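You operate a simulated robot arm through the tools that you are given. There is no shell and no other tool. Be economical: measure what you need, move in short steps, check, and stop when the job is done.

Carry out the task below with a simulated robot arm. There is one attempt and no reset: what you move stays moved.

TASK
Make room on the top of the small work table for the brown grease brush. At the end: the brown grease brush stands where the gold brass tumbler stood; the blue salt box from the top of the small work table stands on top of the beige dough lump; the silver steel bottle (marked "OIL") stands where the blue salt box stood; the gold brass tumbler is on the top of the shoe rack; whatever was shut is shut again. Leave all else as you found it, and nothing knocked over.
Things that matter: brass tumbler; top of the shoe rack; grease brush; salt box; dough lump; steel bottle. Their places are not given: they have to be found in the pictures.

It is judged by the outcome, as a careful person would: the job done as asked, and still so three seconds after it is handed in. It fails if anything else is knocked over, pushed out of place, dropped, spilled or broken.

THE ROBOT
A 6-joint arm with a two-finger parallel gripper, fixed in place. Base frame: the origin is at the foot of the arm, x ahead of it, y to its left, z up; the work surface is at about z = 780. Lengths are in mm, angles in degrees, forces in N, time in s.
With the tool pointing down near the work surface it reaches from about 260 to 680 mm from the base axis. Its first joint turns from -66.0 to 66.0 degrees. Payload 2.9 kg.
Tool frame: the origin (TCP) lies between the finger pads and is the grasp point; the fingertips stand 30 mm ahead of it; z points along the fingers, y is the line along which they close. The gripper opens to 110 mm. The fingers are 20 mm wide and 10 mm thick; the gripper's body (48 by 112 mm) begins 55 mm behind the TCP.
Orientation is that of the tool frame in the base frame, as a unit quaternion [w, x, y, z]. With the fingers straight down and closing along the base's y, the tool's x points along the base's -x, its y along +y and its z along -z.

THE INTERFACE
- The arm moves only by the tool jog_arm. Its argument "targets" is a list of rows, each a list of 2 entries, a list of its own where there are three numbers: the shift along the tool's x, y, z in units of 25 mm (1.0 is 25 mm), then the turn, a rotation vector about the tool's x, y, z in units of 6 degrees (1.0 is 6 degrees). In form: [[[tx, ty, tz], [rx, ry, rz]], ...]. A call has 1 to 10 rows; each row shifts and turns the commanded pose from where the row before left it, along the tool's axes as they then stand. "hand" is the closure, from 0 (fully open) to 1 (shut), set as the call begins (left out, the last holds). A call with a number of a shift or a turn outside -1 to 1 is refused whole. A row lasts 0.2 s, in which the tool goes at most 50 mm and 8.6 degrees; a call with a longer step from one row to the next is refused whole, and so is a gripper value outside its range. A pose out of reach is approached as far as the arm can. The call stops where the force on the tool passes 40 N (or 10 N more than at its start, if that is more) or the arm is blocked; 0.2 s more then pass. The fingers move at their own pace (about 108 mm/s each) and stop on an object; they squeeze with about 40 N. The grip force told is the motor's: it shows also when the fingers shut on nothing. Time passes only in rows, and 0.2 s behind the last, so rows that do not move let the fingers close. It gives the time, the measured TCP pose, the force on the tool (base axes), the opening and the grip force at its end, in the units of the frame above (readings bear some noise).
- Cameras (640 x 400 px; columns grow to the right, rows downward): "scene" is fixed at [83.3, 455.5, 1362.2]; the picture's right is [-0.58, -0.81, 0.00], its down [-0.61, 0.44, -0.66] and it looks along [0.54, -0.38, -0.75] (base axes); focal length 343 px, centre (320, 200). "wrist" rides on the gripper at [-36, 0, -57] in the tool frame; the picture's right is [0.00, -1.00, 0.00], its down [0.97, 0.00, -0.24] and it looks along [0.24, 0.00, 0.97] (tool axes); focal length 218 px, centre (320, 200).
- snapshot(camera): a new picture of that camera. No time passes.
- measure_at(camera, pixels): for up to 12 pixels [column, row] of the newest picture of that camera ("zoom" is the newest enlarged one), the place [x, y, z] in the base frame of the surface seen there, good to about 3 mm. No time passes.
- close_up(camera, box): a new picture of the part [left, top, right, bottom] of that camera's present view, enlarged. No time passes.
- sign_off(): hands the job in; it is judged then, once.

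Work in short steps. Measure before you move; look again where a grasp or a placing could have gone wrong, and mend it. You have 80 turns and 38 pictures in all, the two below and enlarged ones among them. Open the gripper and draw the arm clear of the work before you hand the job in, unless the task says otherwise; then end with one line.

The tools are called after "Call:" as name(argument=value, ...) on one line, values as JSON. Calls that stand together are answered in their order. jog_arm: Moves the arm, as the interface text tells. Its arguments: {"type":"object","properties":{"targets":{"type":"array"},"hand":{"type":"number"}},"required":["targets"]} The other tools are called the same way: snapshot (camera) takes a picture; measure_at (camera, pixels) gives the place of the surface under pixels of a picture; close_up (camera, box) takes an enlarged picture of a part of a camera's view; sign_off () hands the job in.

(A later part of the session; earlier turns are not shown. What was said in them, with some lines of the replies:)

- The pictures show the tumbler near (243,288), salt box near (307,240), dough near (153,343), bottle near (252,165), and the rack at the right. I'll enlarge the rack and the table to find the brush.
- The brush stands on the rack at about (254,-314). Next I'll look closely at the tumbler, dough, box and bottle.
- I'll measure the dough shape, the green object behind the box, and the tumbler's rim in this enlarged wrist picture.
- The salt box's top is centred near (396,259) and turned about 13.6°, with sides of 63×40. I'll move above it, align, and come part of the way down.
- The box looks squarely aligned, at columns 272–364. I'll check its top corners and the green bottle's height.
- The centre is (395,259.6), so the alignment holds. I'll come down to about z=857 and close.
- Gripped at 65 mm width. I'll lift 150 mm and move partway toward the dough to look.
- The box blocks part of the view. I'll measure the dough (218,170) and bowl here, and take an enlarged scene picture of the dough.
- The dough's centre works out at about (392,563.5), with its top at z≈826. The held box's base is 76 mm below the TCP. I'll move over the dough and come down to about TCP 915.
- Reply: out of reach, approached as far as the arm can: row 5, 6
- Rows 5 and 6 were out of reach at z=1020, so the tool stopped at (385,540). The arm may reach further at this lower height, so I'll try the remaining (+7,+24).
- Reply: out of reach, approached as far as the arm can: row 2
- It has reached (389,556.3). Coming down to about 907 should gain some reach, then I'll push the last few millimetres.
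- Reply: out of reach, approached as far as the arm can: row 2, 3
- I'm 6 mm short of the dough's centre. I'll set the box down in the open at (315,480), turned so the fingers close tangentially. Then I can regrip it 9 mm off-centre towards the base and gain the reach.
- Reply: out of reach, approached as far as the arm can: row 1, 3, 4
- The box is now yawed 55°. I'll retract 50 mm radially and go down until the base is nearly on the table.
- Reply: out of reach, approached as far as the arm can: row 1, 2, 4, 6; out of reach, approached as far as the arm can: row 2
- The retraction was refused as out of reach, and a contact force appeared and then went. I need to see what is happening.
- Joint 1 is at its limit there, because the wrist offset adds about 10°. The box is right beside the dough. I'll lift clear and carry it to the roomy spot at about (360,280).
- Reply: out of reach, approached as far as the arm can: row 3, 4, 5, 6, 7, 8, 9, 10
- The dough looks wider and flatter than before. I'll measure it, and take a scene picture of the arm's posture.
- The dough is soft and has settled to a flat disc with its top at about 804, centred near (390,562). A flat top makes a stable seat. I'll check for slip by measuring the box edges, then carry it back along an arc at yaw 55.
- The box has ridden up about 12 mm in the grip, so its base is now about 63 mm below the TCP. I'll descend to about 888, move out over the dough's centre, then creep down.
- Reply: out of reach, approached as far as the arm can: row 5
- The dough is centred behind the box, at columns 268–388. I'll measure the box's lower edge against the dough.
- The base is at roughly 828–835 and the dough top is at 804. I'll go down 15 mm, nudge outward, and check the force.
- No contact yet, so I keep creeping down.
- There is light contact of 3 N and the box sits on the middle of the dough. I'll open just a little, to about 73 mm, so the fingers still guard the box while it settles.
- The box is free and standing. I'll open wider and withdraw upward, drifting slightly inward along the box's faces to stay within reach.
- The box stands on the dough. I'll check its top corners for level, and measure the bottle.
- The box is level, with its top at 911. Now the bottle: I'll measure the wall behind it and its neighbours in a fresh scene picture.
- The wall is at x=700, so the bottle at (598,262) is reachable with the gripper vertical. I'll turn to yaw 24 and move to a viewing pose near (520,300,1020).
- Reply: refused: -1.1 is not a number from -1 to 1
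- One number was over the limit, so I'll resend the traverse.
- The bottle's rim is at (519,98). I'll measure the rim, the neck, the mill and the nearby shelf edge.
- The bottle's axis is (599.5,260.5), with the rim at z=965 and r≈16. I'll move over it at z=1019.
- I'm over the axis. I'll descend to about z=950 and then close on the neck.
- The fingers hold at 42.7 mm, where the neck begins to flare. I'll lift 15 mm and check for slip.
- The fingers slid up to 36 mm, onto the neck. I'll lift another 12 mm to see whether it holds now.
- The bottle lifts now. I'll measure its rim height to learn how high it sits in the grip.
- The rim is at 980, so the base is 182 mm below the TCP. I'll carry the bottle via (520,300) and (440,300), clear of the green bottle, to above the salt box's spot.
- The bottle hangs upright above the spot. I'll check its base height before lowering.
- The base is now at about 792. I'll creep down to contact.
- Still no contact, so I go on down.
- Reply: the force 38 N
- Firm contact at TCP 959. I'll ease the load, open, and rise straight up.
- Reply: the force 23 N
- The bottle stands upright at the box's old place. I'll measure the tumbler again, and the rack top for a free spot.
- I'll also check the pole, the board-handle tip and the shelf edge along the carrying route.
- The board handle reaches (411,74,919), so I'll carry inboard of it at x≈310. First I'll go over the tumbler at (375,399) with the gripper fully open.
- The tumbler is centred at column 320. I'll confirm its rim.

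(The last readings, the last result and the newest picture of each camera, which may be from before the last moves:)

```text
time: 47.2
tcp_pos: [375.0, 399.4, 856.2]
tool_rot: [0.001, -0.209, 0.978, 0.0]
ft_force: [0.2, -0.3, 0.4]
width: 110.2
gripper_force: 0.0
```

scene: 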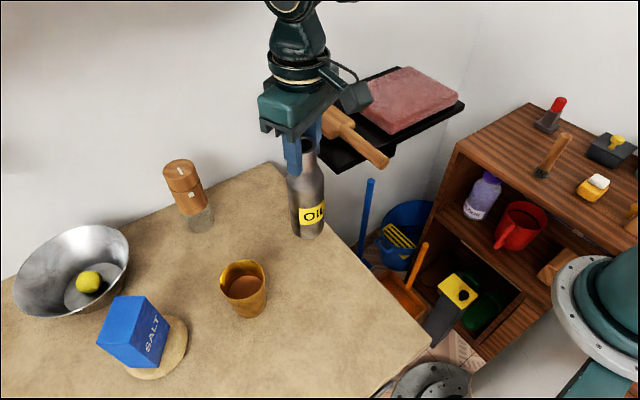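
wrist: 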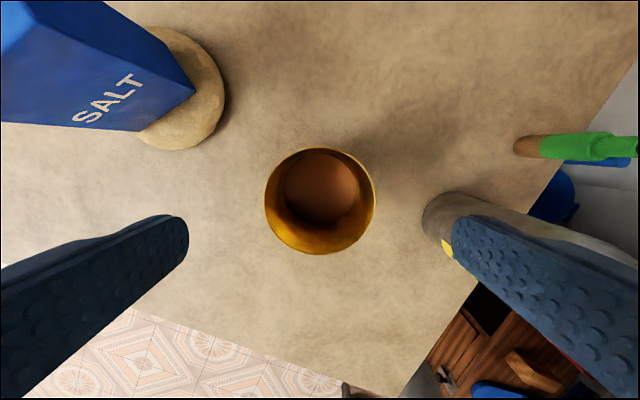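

The centre is (376,400), as expected. I'll close on it and lift a little.

Call:
jog_arm(hand=1, targets=[[[0, 0, 0], [0, 0, 0]], [[0, 0, 0], [0, 0, 0]], [[0, 0, 0], [0, 0, 0]], [[0, 0, -0.3], [0, 0, 0]], [[0, 0, -0.5], [0, 0, 0]], [[0, 0, 0], [0, 0, 0]]])

Call:
close_up(camera="scene", box=[160, 210, 320, 335])

```text
time: 48.6
tcp_pos: [374.2, 399.9, 877.2]
tool_rot: [0.0, -0.209, 0.978, 0.001]
ft_force: [-0.1, 1.0, -1.9]
width: 69.1
gripper_force: 39.4
```

```text
3.20 times, centred on (240, 272) of scene
```

zoom: 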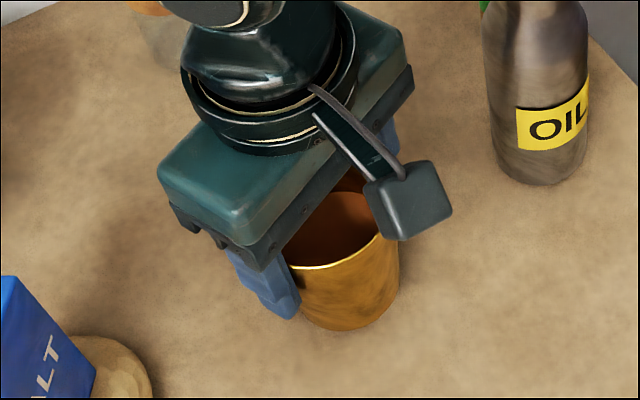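

The tumbler came up upright. I'll lift to about z=1000 and move inboard to (295,300) at moderate speed.

Call:
jog_arm(targets=[[[0, 0, -0.6], [0, 0, 0]], [[0, 0, -0.8], [0, 0, 0]], [[0, 0, -0.8], [0, 0, 0]], [[0, 0, -0.8], [0, 0, 0]], [[0, 0, -0.8], [0, 0, 0]], [[0, 0, -0.8], [0, 0, 0]], [[0, 0, -0.4], [0, 0, 0]]])

Call:
jog_arm(targets=[[[0.4, -0.2, 0], [0, 0, 0]], [[0.7, -0.36, 0], [0, 0, 0]], [[0.75, -0.39, 0], [0, 0, 0]], [[0.75, -0.39, 0], [0, 0, 0]], [[0.75, -0.39, 0], [0, 0, 0]], [[0.75, -0.39, 0], [0, 0, 0]], [[0.4, -0.2, 0], [0, 0, 0]]])

```text
time: 50.2
tcp_pos: [376.8, 400.4, 1002.1]
tool_rot: [0.0, -0.209, 0.978, 0.0]
ft_force: [-0.1, -0.1, -1.6]
width: 68.7
gripper_force: 40.4
```

```text
time: 51.8
tcp_pos: [295.6, 301.0, 1003.1]
tool_rot: [0.0, -0.209, 0.978, 0.0]
ft_force: [0.4, 0.5, -1.4]
width: 68.9
gripper_force: 40.1
```

Holding steady. I'll unwind the yaw to 0, then sweep along y.

Call:
jog_arm(targets=[[[0, 0, 0], [0, 0, 0.6]], [[0, 0, 0], [0, 0, 0.9]], [[0, 0, 0], [0, 0, 0.9]], [[0, 0, 0], [0, 0, 0.9]], [[0, 0, 0], [0, 0, 0.72]]])

Call:
jog_arm(targets=[[[0, -0.5, 0], [0, 0, 0]], [[0, -0.8, 0], [0, 0, 0]], [[0, -1, 0], [0, 0, 0]], [[0, -1, 0], [0, 0, 0]], [[0, -1, 0], [0, 0, 0]], [[0, -1, 0], [0, 0, 0]], [[0, -1, 0], [0, 0, 0]], [[0, -1, 0], [0, 0, 0]], [[0, -1, 0], [0, 0, 0]], [[0, -0.6, 0], [0, 0, 0]]])

```text
time: 53.0
tcp_pos: [295.9, 300.1, 1001.7]
tool_rot: [0.0, 0.001, 1.0, 0.001]
ft_force: [-0.1, -0.5, -2.2]
width: 68.6
gripper_force: 40.1
```

```text
time: 55.2
tcp_pos: [297.5, 78.1, 1001.6]
tool_rot: [0.0, 0.0, 1.0, 0.001]
ft_force: [-0.4, -0.4, -2.5]
width: 68.5
gripper_force: 39.9
```

Good. I'll go on to y≈-20, then turn the yaw to -30.

Call:
jog_arm(targets=[[[0, -0.6, 0], [0, 0, 0]], [[0, -1, 0], [0, 0, 0]], [[0, -1, 0], [0, 0, 0]], [[0, -1, 0], [0, 0, 0]], [[0, -0.4, 0], [0, 0, 0]], [[0, 0, 0], [0, 0, 0.7]], [[0, 0, 0], [0, 0, 1]], [[0, 0, 0], [0, 0, 1]], [[0, 0, 0], [0, 0, 1]], [[0, 0, 0], [0, 0, 1]]])

```text
time: 57.4
tcp_pos: [295.0, -22.0, 1001.2]
tool_rot: [-0.001, 0.244, 0.97, 0.0]
ft_force: [0.1, -0.8, -1.3]
width: 68.1
gripper_force: 40.1
```

Yaw is now -28°. I'll move on to (310,-220).

Call:
jog_arm(targets=[[[-0.267, -0.418, 0], [0, 0, 0]], [[-0.534, -0.836, 0], [0, 0, 0]], [[-0.534, -0.836, 0], [0, 0, 0]], [[-0.534, -0.836, 0], [0, 0, 0]], [[-0.534, -0.836, 0], [0, 0, 0]], [[-0.534, -0.836, 0], [0, 0, 0]], [[-0.534, -0.836, 0], [0, 0, 0]], [[-0.534, -0.836, 0], [0, 0, 0]], [[-0.267, -0.418, 0], [0, 0, 0]]])

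Call:
jog_arm(targets=[[[0, 0, 0], [0, 0, 0.7]], [[0, 0, 0], [0, 0, 1]], [[0, 0, 0], [0, 0, 1]], [[0, 0, 0], [0, 0, 1]], [[0, 0, 0], [0, 0, 1]], [[0, 0, 0], [0, 0, 0.6]]])

Call:
snapshot(camera="scene")

```text
time: 59.4
tcp_pos: [312.1, -219.8, 1002.0]
tool_rot: [0.0, 0.244, 0.97, 0.0]
ft_force: [0.0, -0.1, -2.2]
width: 68.0
gripper_force: 40.1
```

```text
time: 60.8
tcp_pos: [311.4, -221.3, 1002.9]
tool_rot: [0.0, 0.501, 0.865, 0.0]
ft_force: [-0.2, 0.9, -1.5]
width: 67.8
gripper_force: 40.2
```

```text
10 pictures are left
```

scene: 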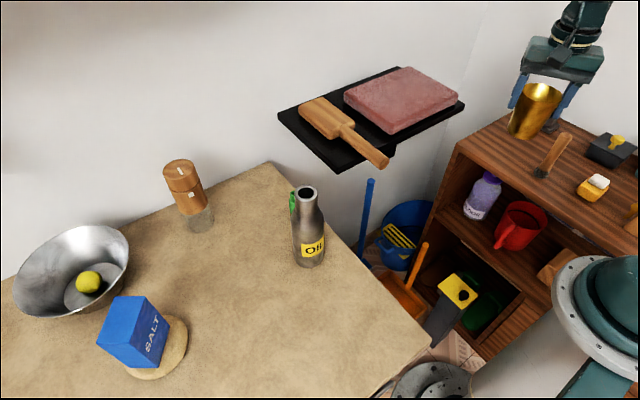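

The tumbler is over the rack. I'll zoom in to check that it is upright and find its base height.

Call:
close_up(camera="scene", box=[470, 60, 630, 185])

```text
3.20 times, centred on (550, 122) of scene
```

zoom: 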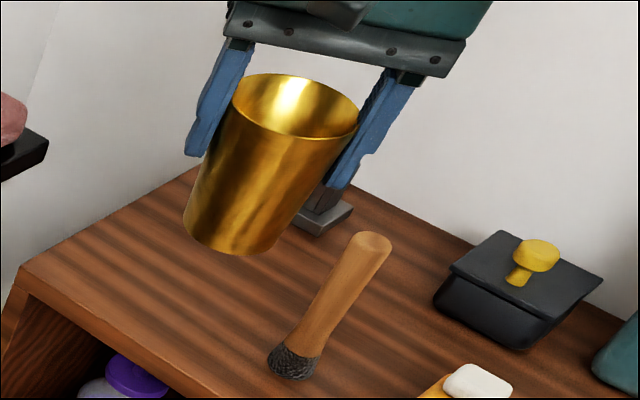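

Call:
measure_at(camera="zoom", pixels=[[237, 112], [285, 140], [340, 138], [355, 125], [187, 218], [215, 246], [255, 252], [275, 243], [290, 78], [375, 240], [290, 365], [230, 190]])

```text
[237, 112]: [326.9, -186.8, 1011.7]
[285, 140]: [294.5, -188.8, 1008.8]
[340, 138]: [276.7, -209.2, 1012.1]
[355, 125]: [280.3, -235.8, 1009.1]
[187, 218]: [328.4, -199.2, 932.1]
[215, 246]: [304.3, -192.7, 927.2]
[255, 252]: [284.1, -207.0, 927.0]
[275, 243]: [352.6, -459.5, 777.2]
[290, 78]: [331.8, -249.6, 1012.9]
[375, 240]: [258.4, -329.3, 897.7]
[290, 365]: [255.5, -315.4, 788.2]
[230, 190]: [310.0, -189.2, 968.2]
```

It is level, with its base about 80 mm below the TCP. I'll move to (365,-375) and descend to about TCP 870.

Call:
jog_arm(targets=[[[-0.4585, -0.0855, 0], [0, 0, 0]], [[-0.917, -0.171, 0], [0, 0, 0]], [[-0.917, -0.171, 0], [0, 0, 0]], [[-0.917, -0.171, 0], [0, 0, 0]], [[-0.917, -0.171, 0], [0, 0, 0]], [[-0.917, -0.171, 0], [0, 0, 0]], [[-0.917, -0.171, 0], [0, 0, 0]], [[-0.4585, -0.0855, 0], [0, 0, 0]]])

Call:
jog_arm(targets=[[[0, 0, 0.6], [0, 0, 0]], [[0, 0, 0.8], [0, 0, 0]], [[0, 0, 0.8], [0, 0, 0]], [[0, 0, 0.8], [0, 0, 0]], [[0, 0, 0.8], [0, 0, 0]], [[0, 0, 0.8], [0, 0, 0]], [[0, 0, 0.5], [0, 0, 0]]])

```text
time: 62.6
tcp_pos: [365.8, -374.4, 1001.1]
tool_rot: [0.0, 0.5, 0.866, 0.0]
ft_force: [-0.4, -0.3, -1.8]
width: 67.7
gripper_force: 40.4
```

```text
time: 64.2
tcp_pos: [365.4, -374.2, 873.5]
tool_rot: [0.0, 0.5, 0.866, 0.0]
ft_force: [-0.5, -0.2, -1.8]
width: 67.7
gripper_force: 40.3
```

Base at about 794. I'll lower in small steps to contact.

Call:
jog_arm(targets=[[[0, 0, 0.35], [0, 0, 0]]])

Call:
jog_arm(targets=[[[0, 0, 0.12], [0, 0, 0]]])

Call:
jog_arm(targets=[[[0, 0, 0.08], [0, 0, 0]]])

Call:
jog_arm(targets=[[[0, 0, 0.06], [0, 0, 0]]])

```text
time: 64.6
tcp_pos: [365.4, -373.5, 865.1]
tool_rot: [0.0, 0.5, 0.866, 0.0]
ft_force: [0.6, 0.6, -1.5]
width: 67.7
gripper_force: 39.8
```

```text
time: 65.0
tcp_pos: [365.4, -373.4, 862.0]
tool_rot: [0.001, 0.5, 0.866, 0.0]
ft_force: [0.0, 0.4, -1.5]
width: 67.7
gripper_force: 39.9
```

```text
time: 65.4
tcp_pos: [366.8, -373.0, 860.5]
tool_rot: [0.0, 0.5, 0.866, 0.0]
ft_force: [0.5, 0.1, -2.1]
width: 67.4
gripper_force: 40.6
```

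```text
time: 65.8
tcp_pos: [365.4, -374.0, 859.1]
tool_rot: [-0.001, 0.5, 0.866, 0.0]
ft_force: [0.0, -0.6, -1.2]
width: 67.5
gripper_force: 40.1
```

Call:
jog_arm(targets=[[[0, 0, 0.06], [0, 0, 0]]])

Call:
jog_arm(targets=[[[0, 0, 0.06], [0, 0, 0]]])

Call:
jog_arm(targets=[[[0, 0, 0.05], [0, 0, 0]]])

```text
time: 66.2
tcp_pos: [364.5, -374.6, 856.9]
tool_rot: [0.0, 0.5, 0.866, 0.0]
ft_force: [0.3, -0.6, -2.5]
width: 67.7
gripper_force: 40.0
```

```text
time: 66.6
tcp_pos: [364.9, -373.3, 856.7]
tool_rot: [0.0, 0.5, 0.866, 0.0]
ft_force: [-2.6, 3.0, 8.6]
width: 67.7
gripper_force: 39.5
```

```text
time: 67.0
tcp_pos: [365.6, -375.4, 855.2]
tool_rot: [0.001, 0.501, 0.866, -0.001]
ft_force: [-5.3, 1.2, 18.7]
width: 67.8
gripper_force: 39.6
```

Contact. I'll open fully and rise straight up, then look.

Call:
jog_arm(targets=[[[0, 0, -0.04], [0, 0, 0]]])

Call:
jog_arm(hand=0, targets=[[[0, 0, 0], [0, 0, 0]], [[0, 0, 0], [0, 0, 0]], [[0, 0, 0], [0, 0, 0]], [[0, 0, -0.5], [0, 0, 0]], [[0, 0, -1], [0, 0, 0]], [[0, 0, -1], [0, 0, 0]], [[0, 0, -1], [0, 0, 0]], [[0, 0, -1], [0, 0, 0]], [[0, 0, -1], [0, 0, 0]], [[0, 0, -0.5], [0, 0, 0]]])

Call:
close_up(camera="scene", box=[460, 70, 640, 210])

```text
time: 67.4
tcp_pos: [366.0, -375.2, 856.0]
tool_rot: [0.002, 0.501, 0.866, -0.001]
ft_force: [-4.0, -3.7, 12.6]
width: 67.5
gripper_force: 39.8
```

```text
time: 69.6
tcp_pos: [365.6, -373.3, 1007.6]
tool_rot: [0.0, 0.5, 0.866, 0.0]
ft_force: [-1.1, 0.1, -0.2]
width: 109.9
gripper_force: 0.1
```

```text
2.86 times, centred on (550, 140) of scene
```

zoom: 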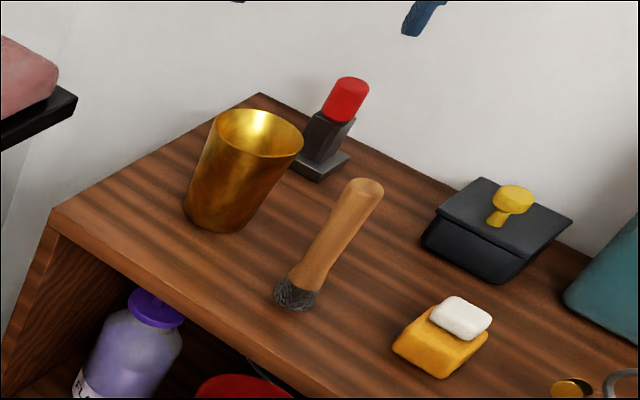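

The tumbler stands on the rack. I'll measure the brush along its length.

Call:
measure_at(camera="zoom", pixels=[[365, 184], [368, 192], [352, 215], [338, 240], [322, 260], [305, 283], [295, 296], [280, 290], [315, 295], [345, 180], [383, 190], [330, 225]])

```text
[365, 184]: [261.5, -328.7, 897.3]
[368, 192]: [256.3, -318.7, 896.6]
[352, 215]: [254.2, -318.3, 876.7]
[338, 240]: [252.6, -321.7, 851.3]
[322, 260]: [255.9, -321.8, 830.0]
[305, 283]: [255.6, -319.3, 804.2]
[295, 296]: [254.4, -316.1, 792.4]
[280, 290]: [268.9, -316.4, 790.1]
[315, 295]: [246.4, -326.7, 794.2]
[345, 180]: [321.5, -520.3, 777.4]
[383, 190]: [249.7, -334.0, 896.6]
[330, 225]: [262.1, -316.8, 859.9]
```

The brush's axis is about (259,-330), with its top at z=898. I'll move above it, come down a little and look.

Call:
jog_arm(targets=[[[0.906, -0.709, 0], [0, 0, 0]], [[0.906, -0.709, 0], [0, 0, 0]], [[0.906, -0.709, 0], [0, 0, 0]], [[0.906, -0.709, 0], [0, 0, 0]], [[0, 0, 1], [0, 0, 0]]])

Call:
snapshot(camera="wrist")

```text
time: 70.8
tcp_pos: [259.6, -330.8, 980.8]
tool_rot: [0.0, 0.5, 0.866, 0.0]
ft_force: [0.4, 0.4, -0.8]
width: 110.1
gripper_force: 0.2
```

```text
7 pictures are left
```

wrist: 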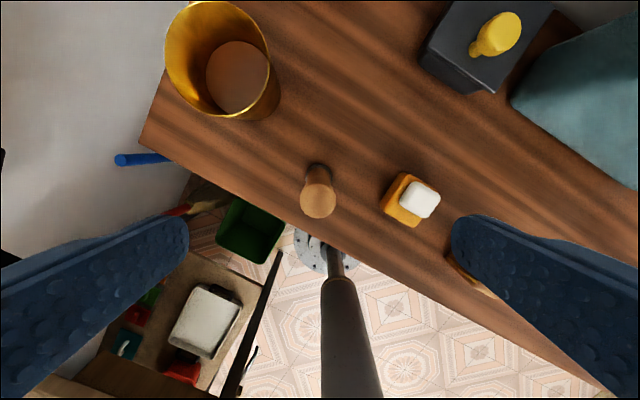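

The brush top is at (318,199), centred under the tool. I'll measure it, and narrow the fingers to keep clear of the sponge.

Call:
measure_at(camera="wrist", pixels=[[318, 199], [303, 199], [333, 199], [318, 184], [318, 215], [319, 168], [418, 200], [400, 205]])

Call:
jog_arm(hand=0.45, targets=[[[0, 0, 0], [0, 0, 0]], [[0, 0, 0], [0, 0, 0]], [[0, 0, 0], [0, 0, 0]]])

```text
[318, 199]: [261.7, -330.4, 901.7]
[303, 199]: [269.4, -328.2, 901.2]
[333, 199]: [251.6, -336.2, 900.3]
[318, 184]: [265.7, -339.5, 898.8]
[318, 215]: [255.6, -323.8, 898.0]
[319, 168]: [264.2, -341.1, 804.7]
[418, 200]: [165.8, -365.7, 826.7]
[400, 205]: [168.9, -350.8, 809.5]
```

```text
time: 71.6
tcp_pos: [258.7, -330.3, 980.4]
tool_rot: [0.0, 0.5, 0.866, 0.0]
ft_force: [-0.1, 0.1, 0.3]
width: 60.8
gripper_force: 0.0
```

Centred. I'll descend to about z=866, close, and lift gently.

Call:
jog_arm(targets=[[[0, 0, 1], [0, 0, 0]], [[0, 0, 1], [0, 0, 0]], [[0, 0, 1], [0, 0, 0]], [[0, 0, 1], [0, 0, 0]], [[0, 0, 0.56], [0, 0, 0]]])

Call:
jog_arm(hand=1, targets=[[[0, 0, 0], [0, 0, 0]], [[0, 0, 0], [0, 0, 0]], [[0, 0, 0], [0, 0, 0]]])

Call:
jog_arm(targets=[[[0, 0, -0.4], [0, 0, 0]], [[0, 0, -0.8], [0, 0, 0]], [[0, 0, -1], [0, 0, 0]], [[0, 0, -1], [0, 0, 0]], [[0, 0, -1], [0, 0, 0]], [[0, 0, -1], [0, 0, 0]], [[0, 0, -0.4], [0, 0, 0]]])

Call:
close_up(camera="scene", box=[460, 40, 640, 200])

```text
time: 72.8
tcp_pos: [259.1, -330.2, 867.2]
tool_rot: [0.001, 0.501, 0.866, 0.0]
ft_force: [0.3, -0.4, 0.6]
width: 60.4
gripper_force: 0.0
```

```text
time: 73.6
tcp_pos: [257.8, -330.8, 866.6]
tool_rot: [0.001, 0.5, 0.866, 0.0]
ft_force: [-0.2, -0.2, 0.4]
width: 23.0
gripper_force: 39.6
```

```text
time: 75.2
tcp_pos: [258.8, -329.4, 1007.2]
tool_rot: [-0.001, 0.5, 0.866, 0.0]
ft_force: [-0.3, 0.5, -0.5]
width: 22.8
gripper_force: 40.1
```

```text
2.50 times, centred on (550, 120) of scene
```

zoom: 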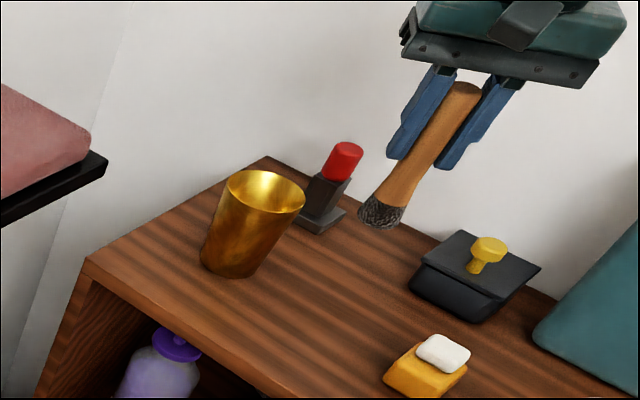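

The brush is held, with its base about 89 mm below the TCP. I'll retrace the route inboard to (295,-150), unwinding the yaw.

Call:
jog_arm(targets=[[[0.785, 0.687, 0], [0, 0, 0]], [[0.785, 0.687, 0], [0, 0, 0]], [[0.785, 0.687, 0], [0, 0, 0]], [[0.785, 0.687, 0], [0, 0, 0]], [[0.785, 0.687, 0], [0, 0, 0]], [[0.785, 0.687, 0], [0, 0, 0]], [[0.785, 0.687, 0], [0, 0, 0]]])

Call:
jog_arm(targets=[[[0, 0, 0], [0, 0, -1]], [[0, 0, 0], [0, 0, -1]], [[0, 0, 0], [0, 0, -1]], [[0, 0, 0], [0, 0, -1]], [[0, 0, 0], [0, 0, -1]], [[0, 0, 0], [0, 0, -1]], [[0, 0, 0], [0, 0, -1]], [[0, 0, 0], [0, 0, -1]], [[0, 0, 0], [0, 0, -1]], [[0, 0, 0], [0, 0, -1]]])

```text
time: 76.8
tcp_pos: [293.7, -151.9, 1006.5]
tool_rot: [0.0, 0.5, 0.866, 0.001]
ft_force: [0.3, -0.5, -1.2]
width: 22.8
gripper_force: 40.1
```

```text
time: 79.0
tcp_pos: [294.7, -152.2, 1006.6]
tool_rot: [0.0, -0.001, 1.0, 0.001]
ft_force: [-0.1, -0.6, -0.6]
width: 22.8
gripper_force: 40.0
```

Yaw is 0. I'll sweep along y to 300 at x≈295.

Call:
jog_arm(targets=[[[0, 1, 0], [0, 0, 0]], [[0, 1, 0], [0, 0, 0]], [[0, 1, 0], [0, 0, 0]], [[0, 1, 0], [0, 0, 0]], [[0, 1, 0], [0, 0, 0]], [[0, 1, 0], [0, 0, 0]], [[0, 1, 0], [0, 0, 0]], [[0, 1, 0], [0, 0, 0]], [[0, 1, 0], [0, 0, 0]], [[0, 1, 0], [0, 0, 0]]])

Call:
jog_arm(targets=[[[0, 1, 0], [0, 0, 0]], [[0, 1, 0], [0, 0, 0]], [[0, 1, 0], [0, 0, 0]], [[0, 1, 0], [0, 0, 0]], [[0, 1, 0], [0, 0, 0]], [[0, 1, 0], [0, 0, 0]], [[0, 1, 0], [0, 0, 0]], [[0, 1, 0], [0, 0, 0]]])

```text
time: 81.2
tcp_pos: [294.9, 100.2, 1007.6]
tool_rot: [0.001, 0.001, 1.0, -0.001]
ft_force: [0.1, 0.0, -0.6]
width: 23.0
gripper_force: 39.6
```

```text
time: 83.0
tcp_pos: [295.2, 297.7, 1005.5]
tool_rot: [0.001, 0.0, 1.0, 0.0]
ft_force: [0.2, 0.5, -0.3]
width: 22.5
gripper_force: 39.7
```

Now over the tumbler's old place (376,400), then down to about z=881.

Call:
jog_arm(targets=[[[-0.636, 0.818, 0], [0, 0, 0]], [[-0.636, 0.818, 0], [0, 0, 0]], [[-0.636, 0.818, 0], [0, 0, 0]], [[-0.636, 0.818, 0], [0, 0, 0]], [[-0.636, 0.818, 0], [0, 0, 0]], [[0, 0, 1], [0, 0, 0]], [[0, 0, 1], [0, 0, 0]], [[0, 0, 1], [0, 0, 0]], [[0, 0, 1], [0, 0, 0]], [[0, 0, 0.95], [0, 0, 0]]])

Call:
close_up(camera="scene", box=[160, 210, 360, 335])

```text
time: 85.2
tcp_pos: [374.0, 399.7, 883.7]
tool_rot: [0.0, -0.001, 1.0, 0.0]
ft_force: [-0.6, 0.3, -0.5]
width: 23.0
gripper_force: 39.9
```

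```text
3.20 times, centred on (260, 272) of scene
```

zoom: 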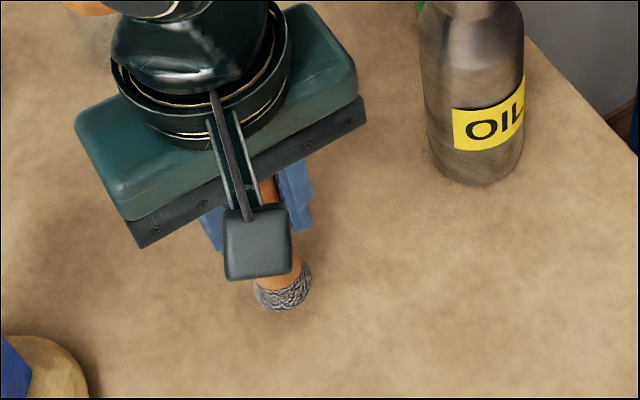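

Base at about 794. I'll creep down to contact.

Call:
jog_arm(targets=[[[0, 0, 0.36], [0, 0, 0]]])

Call:
jog_arm(targets=[[[0, 0, 0.1], [0, 0, 0]]])

Call:
jog_arm(targets=[[[0, 0, 0.08], [0, 0, 0]]])

Call:
jog_arm(targets=[[[0, 0, 0.06], [0, 0, 0]]])

```text
time: 85.6
tcp_pos: [374.4, 401.3, 874.4]
tool_rot: [-0.001, 0.0, 1.0, -0.001]
ft_force: [0.5, -0.7, 0.2]
width: 23.2
gripper_force: 39.8
```

```text
time: 86.0
tcp_pos: [373.2, 400.3, 871.7]
tool_rot: [0.0, 0.0, 1.0, 0.001]
ft_force: [-0.2, -0.2, -0.4]
width: 22.8
gripper_force: 40.1
```

```text
time: 86.4
tcp_pos: [373.6, 400.4, 869.4]
tool_rot: [0.0, 0.0, 1.0, 0.0]
ft_force: [0.4, 0.1, 0.1]
width: 22.9
gripper_force: 40.6
```

```text
time: 86.8
tcp_pos: [373.8, 400.7, 869.3]
tool_rot: [-0.001, 0.001, 1.0, 0.0]
ft_force: [-0.8, -0.1, -0.1]
width: 22.8
gripper_force: 40.2
```

Call:
jog_arm(targets=[[[0, 0, 0.05], [0, 0, 0]]])

Call:
jog_arm(targets=[[[0, 0, 0.05], [0, 0, 0]]])

```text
time: 87.2
tcp_pos: [374.4, 400.2, 867.1]
tool_rot: [0.001, 0.0, 1.0, 0.001]
ft_force: [0.0, 0.4, -0.9]
width: 22.8
gripper_force: 39.4
```

```text
time: 87.6
tcp_pos: [374.5, 399.7, 866.0]
tool_rot: [0.0, 0.0, 1.0, 0.0]
ft_force: [-1.2, -1.6, 3.4]
width: 22.9
gripper_force: 39.7
```

Contact is beginning at 866. One more small push to seat it flat, then a careful partial opening.

Call:
jog_arm(targets=[[[0, 0, 0.04], [0, 0, 0]]])

Call:
jog_arm(hand=0.65, targets=[[[0, 0, 0], [0, 0, 0]], [[0, 0, 0], [0, 0, 0]], [[0, 0, 0], [0, 0, 0]], [[0, 0, 0], [0, 0, 0]]])

Call:
jog_arm(hand=0.4, targets=[[[0, 0, 0], [0, 0, 0]], [[0, 0, 0], [0, 0, 0]], [[0, 0, -0.5], [0, 0, 0]], [[0, 0, -1], [0, 0, 0]], [[0, 0, -1], [0, 0, 0]], [[0, 0, -1], [0, 0, 0]], [[0, 0, -1], [0, 0, 0]], [[0, 0, -1], [0, 0, 0]]])

Call:
snapshot(camera="wrist")

```text
time: 88.0
tcp_pos: [374.4, 400.5, 864.6]
tool_rot: [0.001, -0.001, 1.0, 0.001]
ft_force: [-2.0, -1.9, 13.0]
width: 23.1
gripper_force: 39.7
```

```text
time: 89.0
tcp_pos: [374.0, 399.6, 864.5]
tool_rot: [0.0, -0.001, 1.0, -0.001]
ft_force: [0.6, -0.3, 0.5]
width: 38.4
gripper_force: 0.0
```

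```text
time: 90.8
tcp_pos: [373.0, 400.2, 1003.6]
tool_rot: [0.0, 0.0, 1.0, 0.001]
ft_force: [-1.1, -0.2, -0.6]
width: 65.7
gripper_force: 0.0
```

```text
4 pictures are left
```

wrist: 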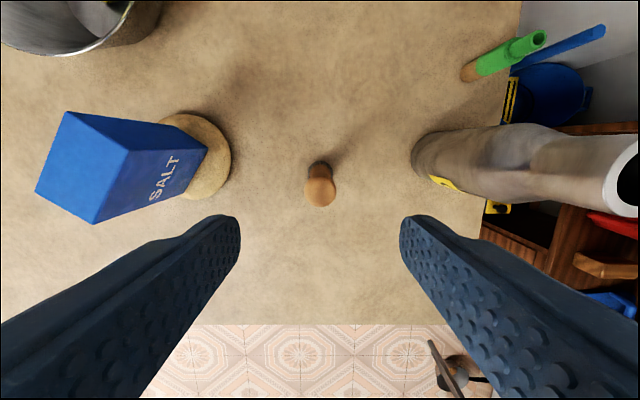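

The brush stands upright at the tumbler's place. I'll draw the arm up and back, open, and take a last look.

Call:
jog_arm(hand=0, targets=[[[0, 0, -1], [0, 0, 0]], [[0, 0, -1], [0, 0, 0]], [[0.6, -1, 0], [0, 0, 0]], [[0.6, -1, 0], [0, 0, 0]], [[0.6, -1, 0], [0, 0, 0]], [[0.6, -1, 0], [0, 0, 0]], [[0, -1, 0], [0, 0, 0]]])

Call:
snapshot(camera="scene")

```text
time: 92.4
tcp_pos: [313.7, 275.2, 1051.2]
tool_rot: [0.0, -0.001, 1.0, 0.0]
ft_force: [0.6, 1.3, 1.1]
width: 109.9
gripper_force: 0.1
```

```text
3 pictures are left
```

scene: 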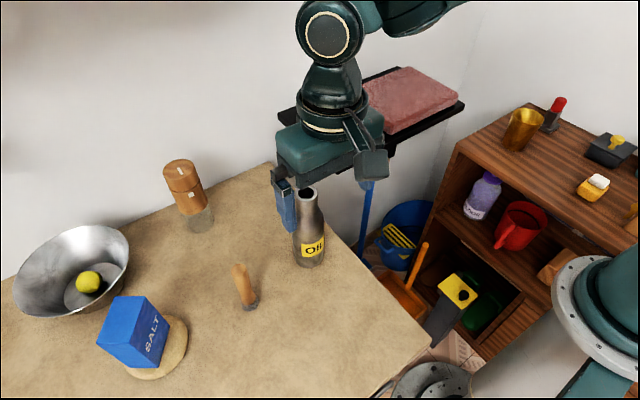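

All the items are in place and upright, and the arm is clear, so I'm handing it in.

Call:
sign_off()

```text
The job is handed in.
```

The job is handed in: the brush stands where the tumbler was, the salt box is on the dough, the oil bottle is where the salt box was, and the tumbler is on the shoe rack. Everything is upright, but I pressed the box into the soft dough partway through, flattening it from about 45 mm to 25 mm high.
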